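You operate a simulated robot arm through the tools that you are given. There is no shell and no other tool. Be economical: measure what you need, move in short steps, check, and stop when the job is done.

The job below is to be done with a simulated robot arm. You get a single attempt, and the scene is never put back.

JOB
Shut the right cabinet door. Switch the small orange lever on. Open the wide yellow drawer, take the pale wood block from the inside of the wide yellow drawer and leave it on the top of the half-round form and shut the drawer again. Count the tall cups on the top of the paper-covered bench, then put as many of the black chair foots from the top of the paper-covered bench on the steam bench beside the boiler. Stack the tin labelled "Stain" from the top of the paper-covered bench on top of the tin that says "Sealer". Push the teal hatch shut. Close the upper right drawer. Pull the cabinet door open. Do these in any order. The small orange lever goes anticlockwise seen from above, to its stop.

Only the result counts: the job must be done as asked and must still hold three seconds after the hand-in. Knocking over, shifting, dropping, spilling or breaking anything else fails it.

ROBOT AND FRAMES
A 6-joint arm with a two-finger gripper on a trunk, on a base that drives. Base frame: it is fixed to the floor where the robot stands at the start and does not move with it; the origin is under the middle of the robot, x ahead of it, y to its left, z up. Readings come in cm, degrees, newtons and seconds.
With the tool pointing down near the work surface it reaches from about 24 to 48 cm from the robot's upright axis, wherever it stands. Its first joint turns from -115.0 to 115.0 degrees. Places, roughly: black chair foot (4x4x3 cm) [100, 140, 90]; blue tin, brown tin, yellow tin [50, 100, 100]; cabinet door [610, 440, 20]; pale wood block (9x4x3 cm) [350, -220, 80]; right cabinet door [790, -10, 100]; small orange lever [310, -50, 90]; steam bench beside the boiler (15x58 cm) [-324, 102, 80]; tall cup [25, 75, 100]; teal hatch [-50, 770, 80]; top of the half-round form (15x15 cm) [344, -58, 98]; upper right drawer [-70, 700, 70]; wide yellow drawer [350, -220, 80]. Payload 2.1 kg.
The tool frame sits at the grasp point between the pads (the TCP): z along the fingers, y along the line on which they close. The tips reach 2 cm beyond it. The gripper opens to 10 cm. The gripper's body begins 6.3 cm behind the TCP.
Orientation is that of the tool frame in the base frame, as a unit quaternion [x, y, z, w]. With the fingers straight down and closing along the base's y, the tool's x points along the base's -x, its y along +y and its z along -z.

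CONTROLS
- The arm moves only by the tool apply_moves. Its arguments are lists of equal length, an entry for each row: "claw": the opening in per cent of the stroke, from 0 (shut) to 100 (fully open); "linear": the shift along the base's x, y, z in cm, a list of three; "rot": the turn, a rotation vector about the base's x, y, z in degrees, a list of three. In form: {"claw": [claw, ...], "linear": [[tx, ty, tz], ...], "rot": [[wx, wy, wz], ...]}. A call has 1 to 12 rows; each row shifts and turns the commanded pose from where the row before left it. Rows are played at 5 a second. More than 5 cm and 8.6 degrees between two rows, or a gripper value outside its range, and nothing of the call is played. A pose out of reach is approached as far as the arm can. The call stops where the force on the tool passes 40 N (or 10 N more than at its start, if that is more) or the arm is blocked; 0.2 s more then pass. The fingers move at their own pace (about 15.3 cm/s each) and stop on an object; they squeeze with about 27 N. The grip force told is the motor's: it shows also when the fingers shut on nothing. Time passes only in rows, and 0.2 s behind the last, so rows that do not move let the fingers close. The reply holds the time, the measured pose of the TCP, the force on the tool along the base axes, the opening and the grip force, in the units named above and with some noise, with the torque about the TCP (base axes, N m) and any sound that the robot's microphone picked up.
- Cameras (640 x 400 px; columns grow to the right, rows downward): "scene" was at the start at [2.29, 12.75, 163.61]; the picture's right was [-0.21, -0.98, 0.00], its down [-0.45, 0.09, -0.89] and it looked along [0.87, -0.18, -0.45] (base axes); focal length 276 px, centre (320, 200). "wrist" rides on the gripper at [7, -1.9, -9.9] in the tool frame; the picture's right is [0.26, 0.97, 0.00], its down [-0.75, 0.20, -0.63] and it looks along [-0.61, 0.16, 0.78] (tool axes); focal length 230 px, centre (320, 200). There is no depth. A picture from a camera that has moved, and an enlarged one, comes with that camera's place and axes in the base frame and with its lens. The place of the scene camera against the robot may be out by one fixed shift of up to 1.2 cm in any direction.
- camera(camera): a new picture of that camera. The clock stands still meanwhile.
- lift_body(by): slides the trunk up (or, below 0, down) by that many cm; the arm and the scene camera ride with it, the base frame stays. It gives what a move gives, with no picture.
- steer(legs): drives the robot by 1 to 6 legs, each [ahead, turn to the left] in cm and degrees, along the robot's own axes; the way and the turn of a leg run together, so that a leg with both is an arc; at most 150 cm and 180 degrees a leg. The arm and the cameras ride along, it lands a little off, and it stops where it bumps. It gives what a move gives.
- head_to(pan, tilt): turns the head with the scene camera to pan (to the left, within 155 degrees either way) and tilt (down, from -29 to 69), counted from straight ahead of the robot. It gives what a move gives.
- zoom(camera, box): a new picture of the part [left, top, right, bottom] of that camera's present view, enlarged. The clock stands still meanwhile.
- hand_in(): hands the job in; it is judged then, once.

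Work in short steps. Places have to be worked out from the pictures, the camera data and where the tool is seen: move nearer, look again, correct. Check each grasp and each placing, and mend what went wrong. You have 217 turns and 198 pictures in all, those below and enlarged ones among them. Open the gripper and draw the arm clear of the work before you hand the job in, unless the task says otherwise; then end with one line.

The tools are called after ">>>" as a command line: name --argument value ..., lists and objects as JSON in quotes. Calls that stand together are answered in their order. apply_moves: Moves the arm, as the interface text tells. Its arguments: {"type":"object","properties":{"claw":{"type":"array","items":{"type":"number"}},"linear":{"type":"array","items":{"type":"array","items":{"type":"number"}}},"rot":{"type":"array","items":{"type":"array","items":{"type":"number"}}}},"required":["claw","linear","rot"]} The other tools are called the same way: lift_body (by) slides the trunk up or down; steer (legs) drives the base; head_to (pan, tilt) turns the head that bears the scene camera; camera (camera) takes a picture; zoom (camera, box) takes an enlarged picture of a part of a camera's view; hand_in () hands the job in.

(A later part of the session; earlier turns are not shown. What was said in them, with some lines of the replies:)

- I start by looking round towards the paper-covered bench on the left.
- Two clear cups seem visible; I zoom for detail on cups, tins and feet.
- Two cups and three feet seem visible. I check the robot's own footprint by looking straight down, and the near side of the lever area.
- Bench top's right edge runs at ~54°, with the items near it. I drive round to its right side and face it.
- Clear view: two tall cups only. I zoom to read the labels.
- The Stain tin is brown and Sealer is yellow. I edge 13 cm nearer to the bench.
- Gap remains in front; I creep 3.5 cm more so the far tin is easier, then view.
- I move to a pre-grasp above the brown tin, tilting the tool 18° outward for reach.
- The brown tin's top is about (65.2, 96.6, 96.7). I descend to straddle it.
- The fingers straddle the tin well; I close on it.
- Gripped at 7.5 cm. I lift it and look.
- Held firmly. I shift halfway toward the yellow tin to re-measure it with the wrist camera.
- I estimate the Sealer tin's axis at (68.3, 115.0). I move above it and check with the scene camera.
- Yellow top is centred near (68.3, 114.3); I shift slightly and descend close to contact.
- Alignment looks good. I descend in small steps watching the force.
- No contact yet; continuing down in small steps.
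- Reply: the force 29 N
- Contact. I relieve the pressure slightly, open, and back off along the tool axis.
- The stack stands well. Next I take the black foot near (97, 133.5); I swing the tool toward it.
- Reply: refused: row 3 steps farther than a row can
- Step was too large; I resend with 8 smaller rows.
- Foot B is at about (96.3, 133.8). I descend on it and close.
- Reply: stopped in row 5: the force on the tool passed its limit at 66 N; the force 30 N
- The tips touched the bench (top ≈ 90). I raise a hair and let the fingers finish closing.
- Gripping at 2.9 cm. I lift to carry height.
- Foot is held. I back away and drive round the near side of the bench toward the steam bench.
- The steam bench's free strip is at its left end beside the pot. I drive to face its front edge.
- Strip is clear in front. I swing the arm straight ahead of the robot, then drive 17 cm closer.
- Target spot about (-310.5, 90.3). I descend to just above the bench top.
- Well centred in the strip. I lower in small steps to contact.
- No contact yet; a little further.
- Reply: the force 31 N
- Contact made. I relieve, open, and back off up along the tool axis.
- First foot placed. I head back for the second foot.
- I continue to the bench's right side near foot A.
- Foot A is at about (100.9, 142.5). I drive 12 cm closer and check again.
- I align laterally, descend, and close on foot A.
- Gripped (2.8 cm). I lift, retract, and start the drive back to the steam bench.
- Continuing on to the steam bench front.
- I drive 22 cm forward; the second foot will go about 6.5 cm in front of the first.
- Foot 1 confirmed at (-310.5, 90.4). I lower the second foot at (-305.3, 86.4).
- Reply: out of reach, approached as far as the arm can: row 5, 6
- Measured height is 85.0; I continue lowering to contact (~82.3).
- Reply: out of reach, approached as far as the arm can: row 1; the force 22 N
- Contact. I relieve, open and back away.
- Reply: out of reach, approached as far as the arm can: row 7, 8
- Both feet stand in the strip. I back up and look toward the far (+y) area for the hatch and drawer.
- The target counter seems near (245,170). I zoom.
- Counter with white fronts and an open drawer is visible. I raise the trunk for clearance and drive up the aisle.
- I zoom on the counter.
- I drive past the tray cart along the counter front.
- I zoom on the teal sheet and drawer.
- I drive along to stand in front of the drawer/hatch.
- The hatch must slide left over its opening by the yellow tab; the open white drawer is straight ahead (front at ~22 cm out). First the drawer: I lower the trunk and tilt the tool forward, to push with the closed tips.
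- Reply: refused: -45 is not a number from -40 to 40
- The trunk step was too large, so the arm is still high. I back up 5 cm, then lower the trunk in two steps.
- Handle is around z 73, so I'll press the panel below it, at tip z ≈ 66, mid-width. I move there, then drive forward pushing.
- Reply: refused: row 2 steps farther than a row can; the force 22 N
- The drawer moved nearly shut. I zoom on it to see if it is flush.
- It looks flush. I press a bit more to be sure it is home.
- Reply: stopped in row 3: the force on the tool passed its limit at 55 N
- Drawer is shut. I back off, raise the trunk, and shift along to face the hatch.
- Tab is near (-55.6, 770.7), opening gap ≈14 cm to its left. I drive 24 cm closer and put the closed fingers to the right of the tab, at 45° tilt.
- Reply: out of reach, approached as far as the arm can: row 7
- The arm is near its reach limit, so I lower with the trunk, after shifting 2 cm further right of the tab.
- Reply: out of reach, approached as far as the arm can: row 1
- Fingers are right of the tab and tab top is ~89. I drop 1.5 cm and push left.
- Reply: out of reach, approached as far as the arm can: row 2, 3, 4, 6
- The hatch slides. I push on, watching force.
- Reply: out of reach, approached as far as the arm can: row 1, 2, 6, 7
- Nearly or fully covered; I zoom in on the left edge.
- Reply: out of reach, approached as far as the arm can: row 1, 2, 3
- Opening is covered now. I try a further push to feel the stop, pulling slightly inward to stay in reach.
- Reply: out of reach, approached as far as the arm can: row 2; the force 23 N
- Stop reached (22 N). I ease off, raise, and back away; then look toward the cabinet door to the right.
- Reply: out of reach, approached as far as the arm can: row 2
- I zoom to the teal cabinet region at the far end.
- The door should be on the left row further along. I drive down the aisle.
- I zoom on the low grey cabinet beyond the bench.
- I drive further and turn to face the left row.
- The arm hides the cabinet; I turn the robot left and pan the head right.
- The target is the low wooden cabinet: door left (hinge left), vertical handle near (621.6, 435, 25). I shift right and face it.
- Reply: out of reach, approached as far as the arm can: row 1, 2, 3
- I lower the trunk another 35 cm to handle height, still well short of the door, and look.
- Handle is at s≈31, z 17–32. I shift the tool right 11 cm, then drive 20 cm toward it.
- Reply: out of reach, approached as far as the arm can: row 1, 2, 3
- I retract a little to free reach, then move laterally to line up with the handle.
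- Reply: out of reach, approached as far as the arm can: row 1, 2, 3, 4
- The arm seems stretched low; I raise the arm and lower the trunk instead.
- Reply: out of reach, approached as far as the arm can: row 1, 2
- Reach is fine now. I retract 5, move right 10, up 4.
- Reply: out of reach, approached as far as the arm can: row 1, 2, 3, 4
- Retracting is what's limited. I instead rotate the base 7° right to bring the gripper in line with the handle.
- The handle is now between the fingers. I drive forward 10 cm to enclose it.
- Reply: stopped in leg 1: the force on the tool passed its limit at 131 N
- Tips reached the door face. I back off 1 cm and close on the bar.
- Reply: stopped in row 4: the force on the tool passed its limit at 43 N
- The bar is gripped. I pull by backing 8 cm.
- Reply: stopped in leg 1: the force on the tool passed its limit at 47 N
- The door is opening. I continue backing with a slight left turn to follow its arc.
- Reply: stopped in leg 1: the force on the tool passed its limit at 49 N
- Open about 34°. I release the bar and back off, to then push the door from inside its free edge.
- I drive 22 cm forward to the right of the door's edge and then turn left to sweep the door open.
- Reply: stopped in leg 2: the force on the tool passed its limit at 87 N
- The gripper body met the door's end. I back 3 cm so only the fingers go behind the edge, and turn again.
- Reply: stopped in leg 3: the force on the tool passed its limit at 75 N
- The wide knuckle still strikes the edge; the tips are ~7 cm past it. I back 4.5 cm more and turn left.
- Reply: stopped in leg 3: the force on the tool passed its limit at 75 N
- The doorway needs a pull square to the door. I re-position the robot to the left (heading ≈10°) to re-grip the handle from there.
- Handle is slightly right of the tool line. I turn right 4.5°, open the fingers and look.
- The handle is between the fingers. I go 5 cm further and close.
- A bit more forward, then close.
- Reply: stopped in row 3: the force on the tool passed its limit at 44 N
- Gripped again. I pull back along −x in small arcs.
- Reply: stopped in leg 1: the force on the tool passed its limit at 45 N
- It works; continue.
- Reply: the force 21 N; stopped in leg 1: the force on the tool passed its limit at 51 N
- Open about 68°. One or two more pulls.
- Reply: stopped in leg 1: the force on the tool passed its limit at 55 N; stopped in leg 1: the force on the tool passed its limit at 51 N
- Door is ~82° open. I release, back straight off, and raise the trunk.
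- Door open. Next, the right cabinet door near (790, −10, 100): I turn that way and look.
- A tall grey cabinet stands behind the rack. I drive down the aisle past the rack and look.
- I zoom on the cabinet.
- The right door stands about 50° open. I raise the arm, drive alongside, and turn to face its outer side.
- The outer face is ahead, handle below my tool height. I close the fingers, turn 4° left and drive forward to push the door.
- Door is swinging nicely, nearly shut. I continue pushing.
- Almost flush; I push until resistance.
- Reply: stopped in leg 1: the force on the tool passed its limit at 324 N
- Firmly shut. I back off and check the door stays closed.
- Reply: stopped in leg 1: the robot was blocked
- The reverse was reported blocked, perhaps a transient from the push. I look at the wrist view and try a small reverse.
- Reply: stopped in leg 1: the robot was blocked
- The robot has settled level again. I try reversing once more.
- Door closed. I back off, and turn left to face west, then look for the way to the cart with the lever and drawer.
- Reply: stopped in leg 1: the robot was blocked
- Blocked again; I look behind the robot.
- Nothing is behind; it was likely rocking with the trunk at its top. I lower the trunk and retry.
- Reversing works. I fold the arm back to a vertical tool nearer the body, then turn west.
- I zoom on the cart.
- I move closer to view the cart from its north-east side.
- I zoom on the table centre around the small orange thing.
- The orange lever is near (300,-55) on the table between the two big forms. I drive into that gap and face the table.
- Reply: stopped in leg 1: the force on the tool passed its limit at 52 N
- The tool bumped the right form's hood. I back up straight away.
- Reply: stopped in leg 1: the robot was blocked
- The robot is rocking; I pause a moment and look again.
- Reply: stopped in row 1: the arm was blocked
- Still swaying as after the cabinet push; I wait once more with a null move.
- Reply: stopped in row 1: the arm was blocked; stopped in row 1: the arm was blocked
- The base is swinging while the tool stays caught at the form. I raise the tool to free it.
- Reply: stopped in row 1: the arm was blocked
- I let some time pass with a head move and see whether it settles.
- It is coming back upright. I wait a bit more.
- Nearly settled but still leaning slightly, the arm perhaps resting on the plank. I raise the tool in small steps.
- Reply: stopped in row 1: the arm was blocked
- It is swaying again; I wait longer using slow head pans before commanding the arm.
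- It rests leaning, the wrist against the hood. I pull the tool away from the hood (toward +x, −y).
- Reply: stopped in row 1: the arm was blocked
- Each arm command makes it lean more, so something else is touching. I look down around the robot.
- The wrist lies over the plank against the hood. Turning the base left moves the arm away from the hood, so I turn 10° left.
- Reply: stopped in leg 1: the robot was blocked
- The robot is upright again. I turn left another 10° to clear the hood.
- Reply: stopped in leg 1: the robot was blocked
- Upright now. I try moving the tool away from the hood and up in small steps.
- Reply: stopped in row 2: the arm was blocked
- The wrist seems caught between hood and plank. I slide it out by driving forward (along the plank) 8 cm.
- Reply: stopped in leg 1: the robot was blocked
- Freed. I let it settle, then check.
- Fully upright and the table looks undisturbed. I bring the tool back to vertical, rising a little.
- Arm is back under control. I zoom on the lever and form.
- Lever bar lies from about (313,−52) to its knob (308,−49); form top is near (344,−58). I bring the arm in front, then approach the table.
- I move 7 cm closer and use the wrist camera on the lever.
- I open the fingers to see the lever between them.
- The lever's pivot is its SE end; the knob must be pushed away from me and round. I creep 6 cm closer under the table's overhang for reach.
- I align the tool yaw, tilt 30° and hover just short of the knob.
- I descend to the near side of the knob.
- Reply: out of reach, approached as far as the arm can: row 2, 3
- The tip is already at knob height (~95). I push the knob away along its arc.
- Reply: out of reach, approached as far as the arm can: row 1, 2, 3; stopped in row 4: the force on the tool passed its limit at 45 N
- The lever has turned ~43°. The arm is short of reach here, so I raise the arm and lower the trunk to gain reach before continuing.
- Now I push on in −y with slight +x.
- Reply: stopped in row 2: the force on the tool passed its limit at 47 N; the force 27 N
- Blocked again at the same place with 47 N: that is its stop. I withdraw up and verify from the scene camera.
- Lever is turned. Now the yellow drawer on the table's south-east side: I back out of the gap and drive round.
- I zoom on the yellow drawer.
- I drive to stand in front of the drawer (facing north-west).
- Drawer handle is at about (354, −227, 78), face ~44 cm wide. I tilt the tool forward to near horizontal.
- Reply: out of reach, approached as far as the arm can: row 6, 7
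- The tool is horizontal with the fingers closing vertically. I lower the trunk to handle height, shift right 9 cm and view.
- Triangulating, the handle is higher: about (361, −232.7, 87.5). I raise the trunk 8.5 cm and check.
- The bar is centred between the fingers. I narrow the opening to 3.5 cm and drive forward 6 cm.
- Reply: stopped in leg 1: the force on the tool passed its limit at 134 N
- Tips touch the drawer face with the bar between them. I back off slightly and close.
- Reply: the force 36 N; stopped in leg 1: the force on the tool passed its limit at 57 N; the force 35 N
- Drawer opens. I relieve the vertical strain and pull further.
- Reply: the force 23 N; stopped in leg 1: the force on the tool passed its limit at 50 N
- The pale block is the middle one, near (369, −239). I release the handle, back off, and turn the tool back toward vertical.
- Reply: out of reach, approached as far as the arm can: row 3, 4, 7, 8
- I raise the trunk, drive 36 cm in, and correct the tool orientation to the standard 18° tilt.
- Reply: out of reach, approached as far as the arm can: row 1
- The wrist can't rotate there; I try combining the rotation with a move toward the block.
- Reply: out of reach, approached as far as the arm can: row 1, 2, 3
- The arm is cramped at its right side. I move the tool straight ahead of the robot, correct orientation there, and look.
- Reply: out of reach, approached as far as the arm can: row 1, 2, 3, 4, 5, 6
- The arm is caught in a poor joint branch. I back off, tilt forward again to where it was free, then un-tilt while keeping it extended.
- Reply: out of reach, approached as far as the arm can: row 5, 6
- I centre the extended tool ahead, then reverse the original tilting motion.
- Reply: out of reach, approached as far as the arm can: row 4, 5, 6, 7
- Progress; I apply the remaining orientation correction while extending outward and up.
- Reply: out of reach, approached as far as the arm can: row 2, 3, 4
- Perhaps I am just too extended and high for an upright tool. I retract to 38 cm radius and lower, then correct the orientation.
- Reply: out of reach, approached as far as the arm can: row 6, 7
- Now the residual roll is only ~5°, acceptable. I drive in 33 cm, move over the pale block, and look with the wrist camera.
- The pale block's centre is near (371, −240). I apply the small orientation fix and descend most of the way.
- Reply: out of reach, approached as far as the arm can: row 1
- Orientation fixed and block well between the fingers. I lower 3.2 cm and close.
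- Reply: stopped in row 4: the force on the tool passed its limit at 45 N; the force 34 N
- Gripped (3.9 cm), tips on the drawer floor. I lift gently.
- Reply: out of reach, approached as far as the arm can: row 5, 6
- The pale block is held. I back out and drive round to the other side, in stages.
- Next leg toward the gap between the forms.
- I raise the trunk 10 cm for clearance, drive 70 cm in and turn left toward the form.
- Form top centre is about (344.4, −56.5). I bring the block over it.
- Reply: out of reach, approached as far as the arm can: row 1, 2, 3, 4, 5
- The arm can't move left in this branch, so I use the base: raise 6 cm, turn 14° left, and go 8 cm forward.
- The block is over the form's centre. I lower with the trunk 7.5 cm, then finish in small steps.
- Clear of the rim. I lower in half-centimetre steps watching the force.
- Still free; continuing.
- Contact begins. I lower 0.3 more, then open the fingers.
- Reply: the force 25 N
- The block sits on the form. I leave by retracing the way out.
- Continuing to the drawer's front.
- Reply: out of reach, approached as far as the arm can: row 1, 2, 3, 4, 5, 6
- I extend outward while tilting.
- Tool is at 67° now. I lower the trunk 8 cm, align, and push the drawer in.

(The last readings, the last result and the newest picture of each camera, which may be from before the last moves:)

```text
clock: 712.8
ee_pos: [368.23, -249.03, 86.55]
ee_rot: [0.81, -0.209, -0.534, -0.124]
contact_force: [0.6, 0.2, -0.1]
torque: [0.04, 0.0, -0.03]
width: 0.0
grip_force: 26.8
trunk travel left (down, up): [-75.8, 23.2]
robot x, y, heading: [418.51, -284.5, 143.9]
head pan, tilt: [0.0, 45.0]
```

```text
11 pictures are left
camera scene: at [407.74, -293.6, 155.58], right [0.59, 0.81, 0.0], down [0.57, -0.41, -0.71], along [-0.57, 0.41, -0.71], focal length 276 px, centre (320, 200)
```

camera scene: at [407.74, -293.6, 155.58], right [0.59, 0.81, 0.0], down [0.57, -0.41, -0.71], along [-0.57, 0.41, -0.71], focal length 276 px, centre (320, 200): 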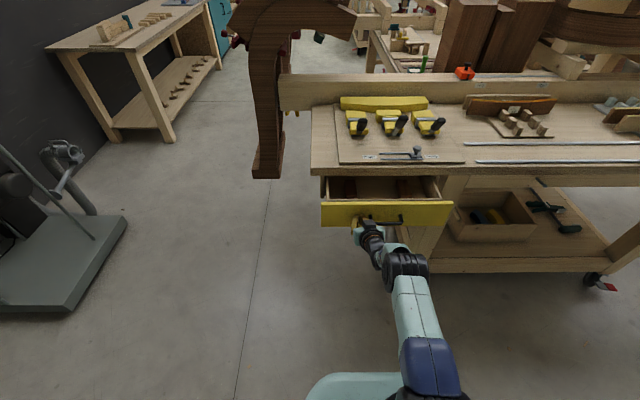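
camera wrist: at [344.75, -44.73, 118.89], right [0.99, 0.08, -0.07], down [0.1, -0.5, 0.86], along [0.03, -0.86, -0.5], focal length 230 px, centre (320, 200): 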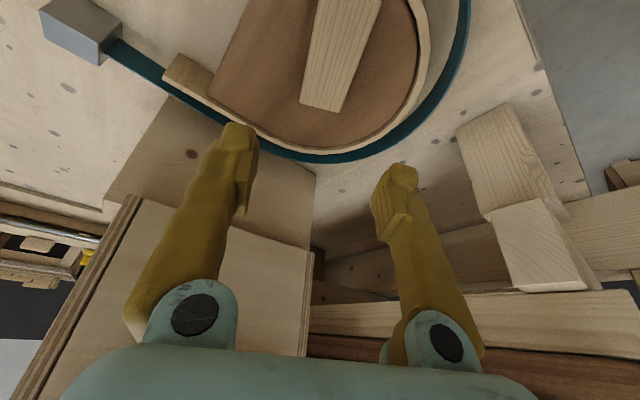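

About 12 cm remain. I push 9 cm, then in short legs.

>>> steer --legs '[[9, 0], [1.5, 0]]'

>>> steer --legs '[[1.2, 0]]'

>>> zoom --camera "scene" --box '[280, 130, 500, 270]'

```text
clock: 714.3
ee_pos: [360.01, -242.98, 86.5]
ee_rot: [0.809, -0.208, -0.536, -0.124]
contact_force: [0.0, 0.5, 0.4]
torque: [-0.01, -0.02, -0.04]
width: 0.0
grip_force: 26.7
trunk travel left (down, up): [-75.8, 23.2]
robot x, y, heading: [409.46, -278.27, 144.1]
head pan, tilt: [0.0, 45.0]
```

```text
clock: 715.0
ee_pos: [358.82, -242.32, 86.45]
ee_rot: [0.81, -0.208, -0.535, -0.124]
contact_force: [-0.2, 0.2, 0.2]
torque: [0.03, 0.02, -0.03]
width: 0.0
grip_force: 27.6
trunk travel left (down, up): [-75.8, 23.2]
robot x, y, heading: [408.51, -277.66, 144.4]
head pan, tilt: [0.0, 45.0]
```

```text
2.86 times, centred on (390, 200) of scene
camera zoom: at [398.31, -286.77, 155.58], right [0.59, 0.81, 0.0], down [0.57, -0.41, -0.71], along [-0.57, 0.42, -0.71], focal length 788 px, centre (120, 200)
```

zoom: 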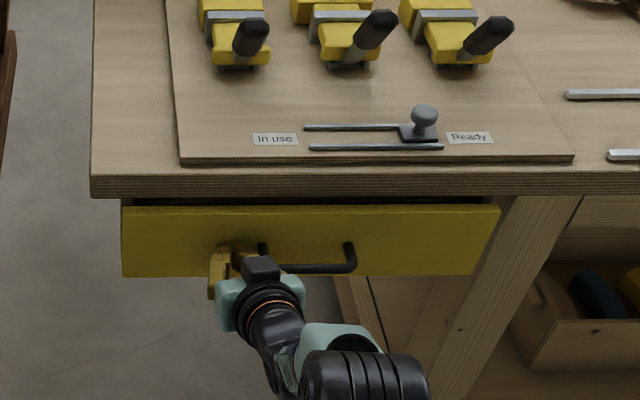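

Under 1 cm remains; I nudge on with small arm moves until resistance.

>>> apply_moves --claw '[0, 0, 0, 0]' --linear '[[-0.4, 0.29, 0], [-0.4, 0.29, 0], [-0.4, 0.29, 0], [-0.4, 0.29, 0]]' --rot '[[0, 0, 0], [0, 0, 0], [0, 0, 0], [0, 0, 0]]'

>>> zoom --camera "scene" --box '[280, 130, 500, 270]'

```text
clock: 716.0
ee_pos: [357.84, -241.48, 86.58]
ee_rot: [0.811, -0.209, -0.533, -0.123]
contact_force: [27.0, -18.5, -6.1]
torque: [-0.04, 0.03, -0.19]
width: 0.01
grip_force: 26.9
trunk travel left (down, up): [-75.8, 23.2]
robot x, y, heading: [408.77, -277.22, 144.1]
head pan, tilt: [0.0, 45.0]
```

```text
2.86 times, centred on (390, 200) of scene
camera zoom: at [399.1, -287.27, 155.58], right [0.59, 0.81, 0.0], down [0.57, -0.41, -0.71], along [-0.58, 0.42, -0.7], focal length 788 px, centre (120, 200)
```

zoom: 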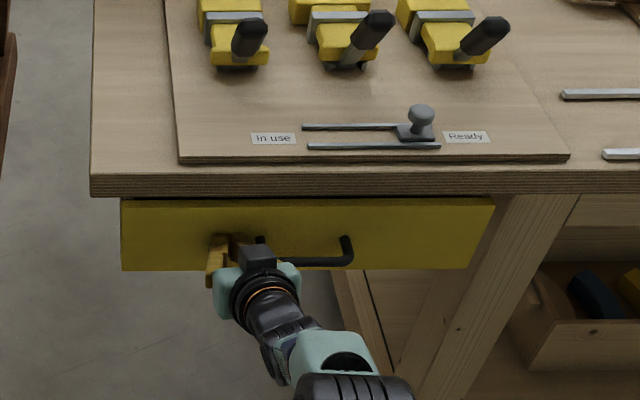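

The drawer is flush with 33 N of resistance: shut. I back away, open the gripper and take a last look.

>>> apply_moves --claw '[0, 0]' --linear '[[0.8, -0.58, 0], [0.8, -0.58, 0]]' --rot '[[0, 0, 0], [0, 0, 0]]'

>>> steer --legs '[[-40, 0]]'

>>> apply_moves --claw '[60, 100, 100]' --linear '[[0, 0, 0], [0, 0, 0], [0, 0, 0]]' --rot '[[0, 0, 0], [0, 0, 0], [0, 0, 0]]'

>>> camera --camera "scene"

```text
clock: 716.6
ee_pos: [358.81, -242.28, 86.61]
ee_rot: [0.809, -0.208, -0.535, -0.124]
contact_force: [0.1, 0.0, 0.1]
torque: [0.0, -0.01, -0.02]
width: 0.02
grip_force: 27.2
trunk travel left (down, up): [-75.8, 23.2]
robot x, y, heading: [408.86, -277.46, 144.4]
head pan, tilt: [0.0, 45.0]
```

```text
clock: 719.1
ee_pos: [391.05, -266.07, 86.28]
ee_rot: [0.811, -0.205, -0.535, -0.121]
contact_force: [0.2, -0.2, 0.3]
torque: [0.01, 0.0, -0.01]
width: 0.02
grip_force: 27.2
trunk travel left (down, up): [-75.8, 23.2]
robot x, y, heading: [441.39, -300.38, 144.9]
head pan, tilt: [0.0, 45.0]
```

```text
clock: 720.0
ee_pos: [391.07, -266.1, 86.4]
ee_rot: [0.81, -0.204, -0.536, -0.121]
contact_force: [0.5, -0.6, -0.4]
torque: [-0.02, 0.0, 0.02]
width: 10.01
grip_force: 0.0
trunk travel left (down, up): [-75.8, 23.2]
robot x, y, heading: [441.59, -300.5, 144.7]
head pan, tilt: [0.0, 45.0]
```

```text
8 pictures are left
camera scene: at [430.85, -310.13, 155.58], right [0.58, 0.82, 0.0], down [0.58, -0.41, -0.71], along [-0.58, 0.41, -0.71], focal length 276 px, centre (320, 200)
```

scene: 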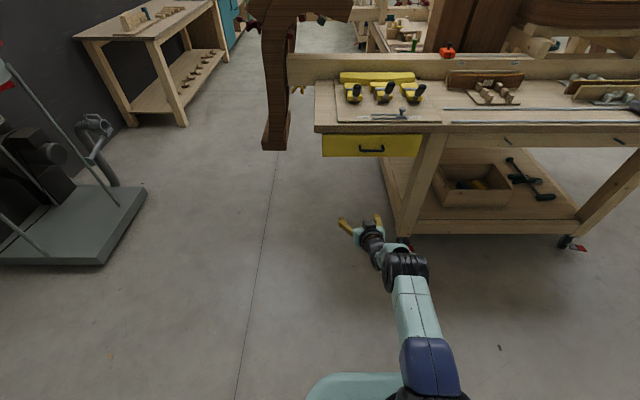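

The drawer is shut, the gripper is open and the arm is clear, so I hand in.

>>> hand_in

```text
The job is handed in.
```

I completed and handed in every part of the job, but at one point the arm struck a large bending form beside the table with the lever. The robot rocked badly and took a while to free. The table and forms looked undisturbed afterwards, but I could not rule out a small shift. I counted two tall cups, so two black chair feet are on the steam bench. The cabinet door stands about 80° open, and the lever turned only about 45° before I took it to be at its stop.
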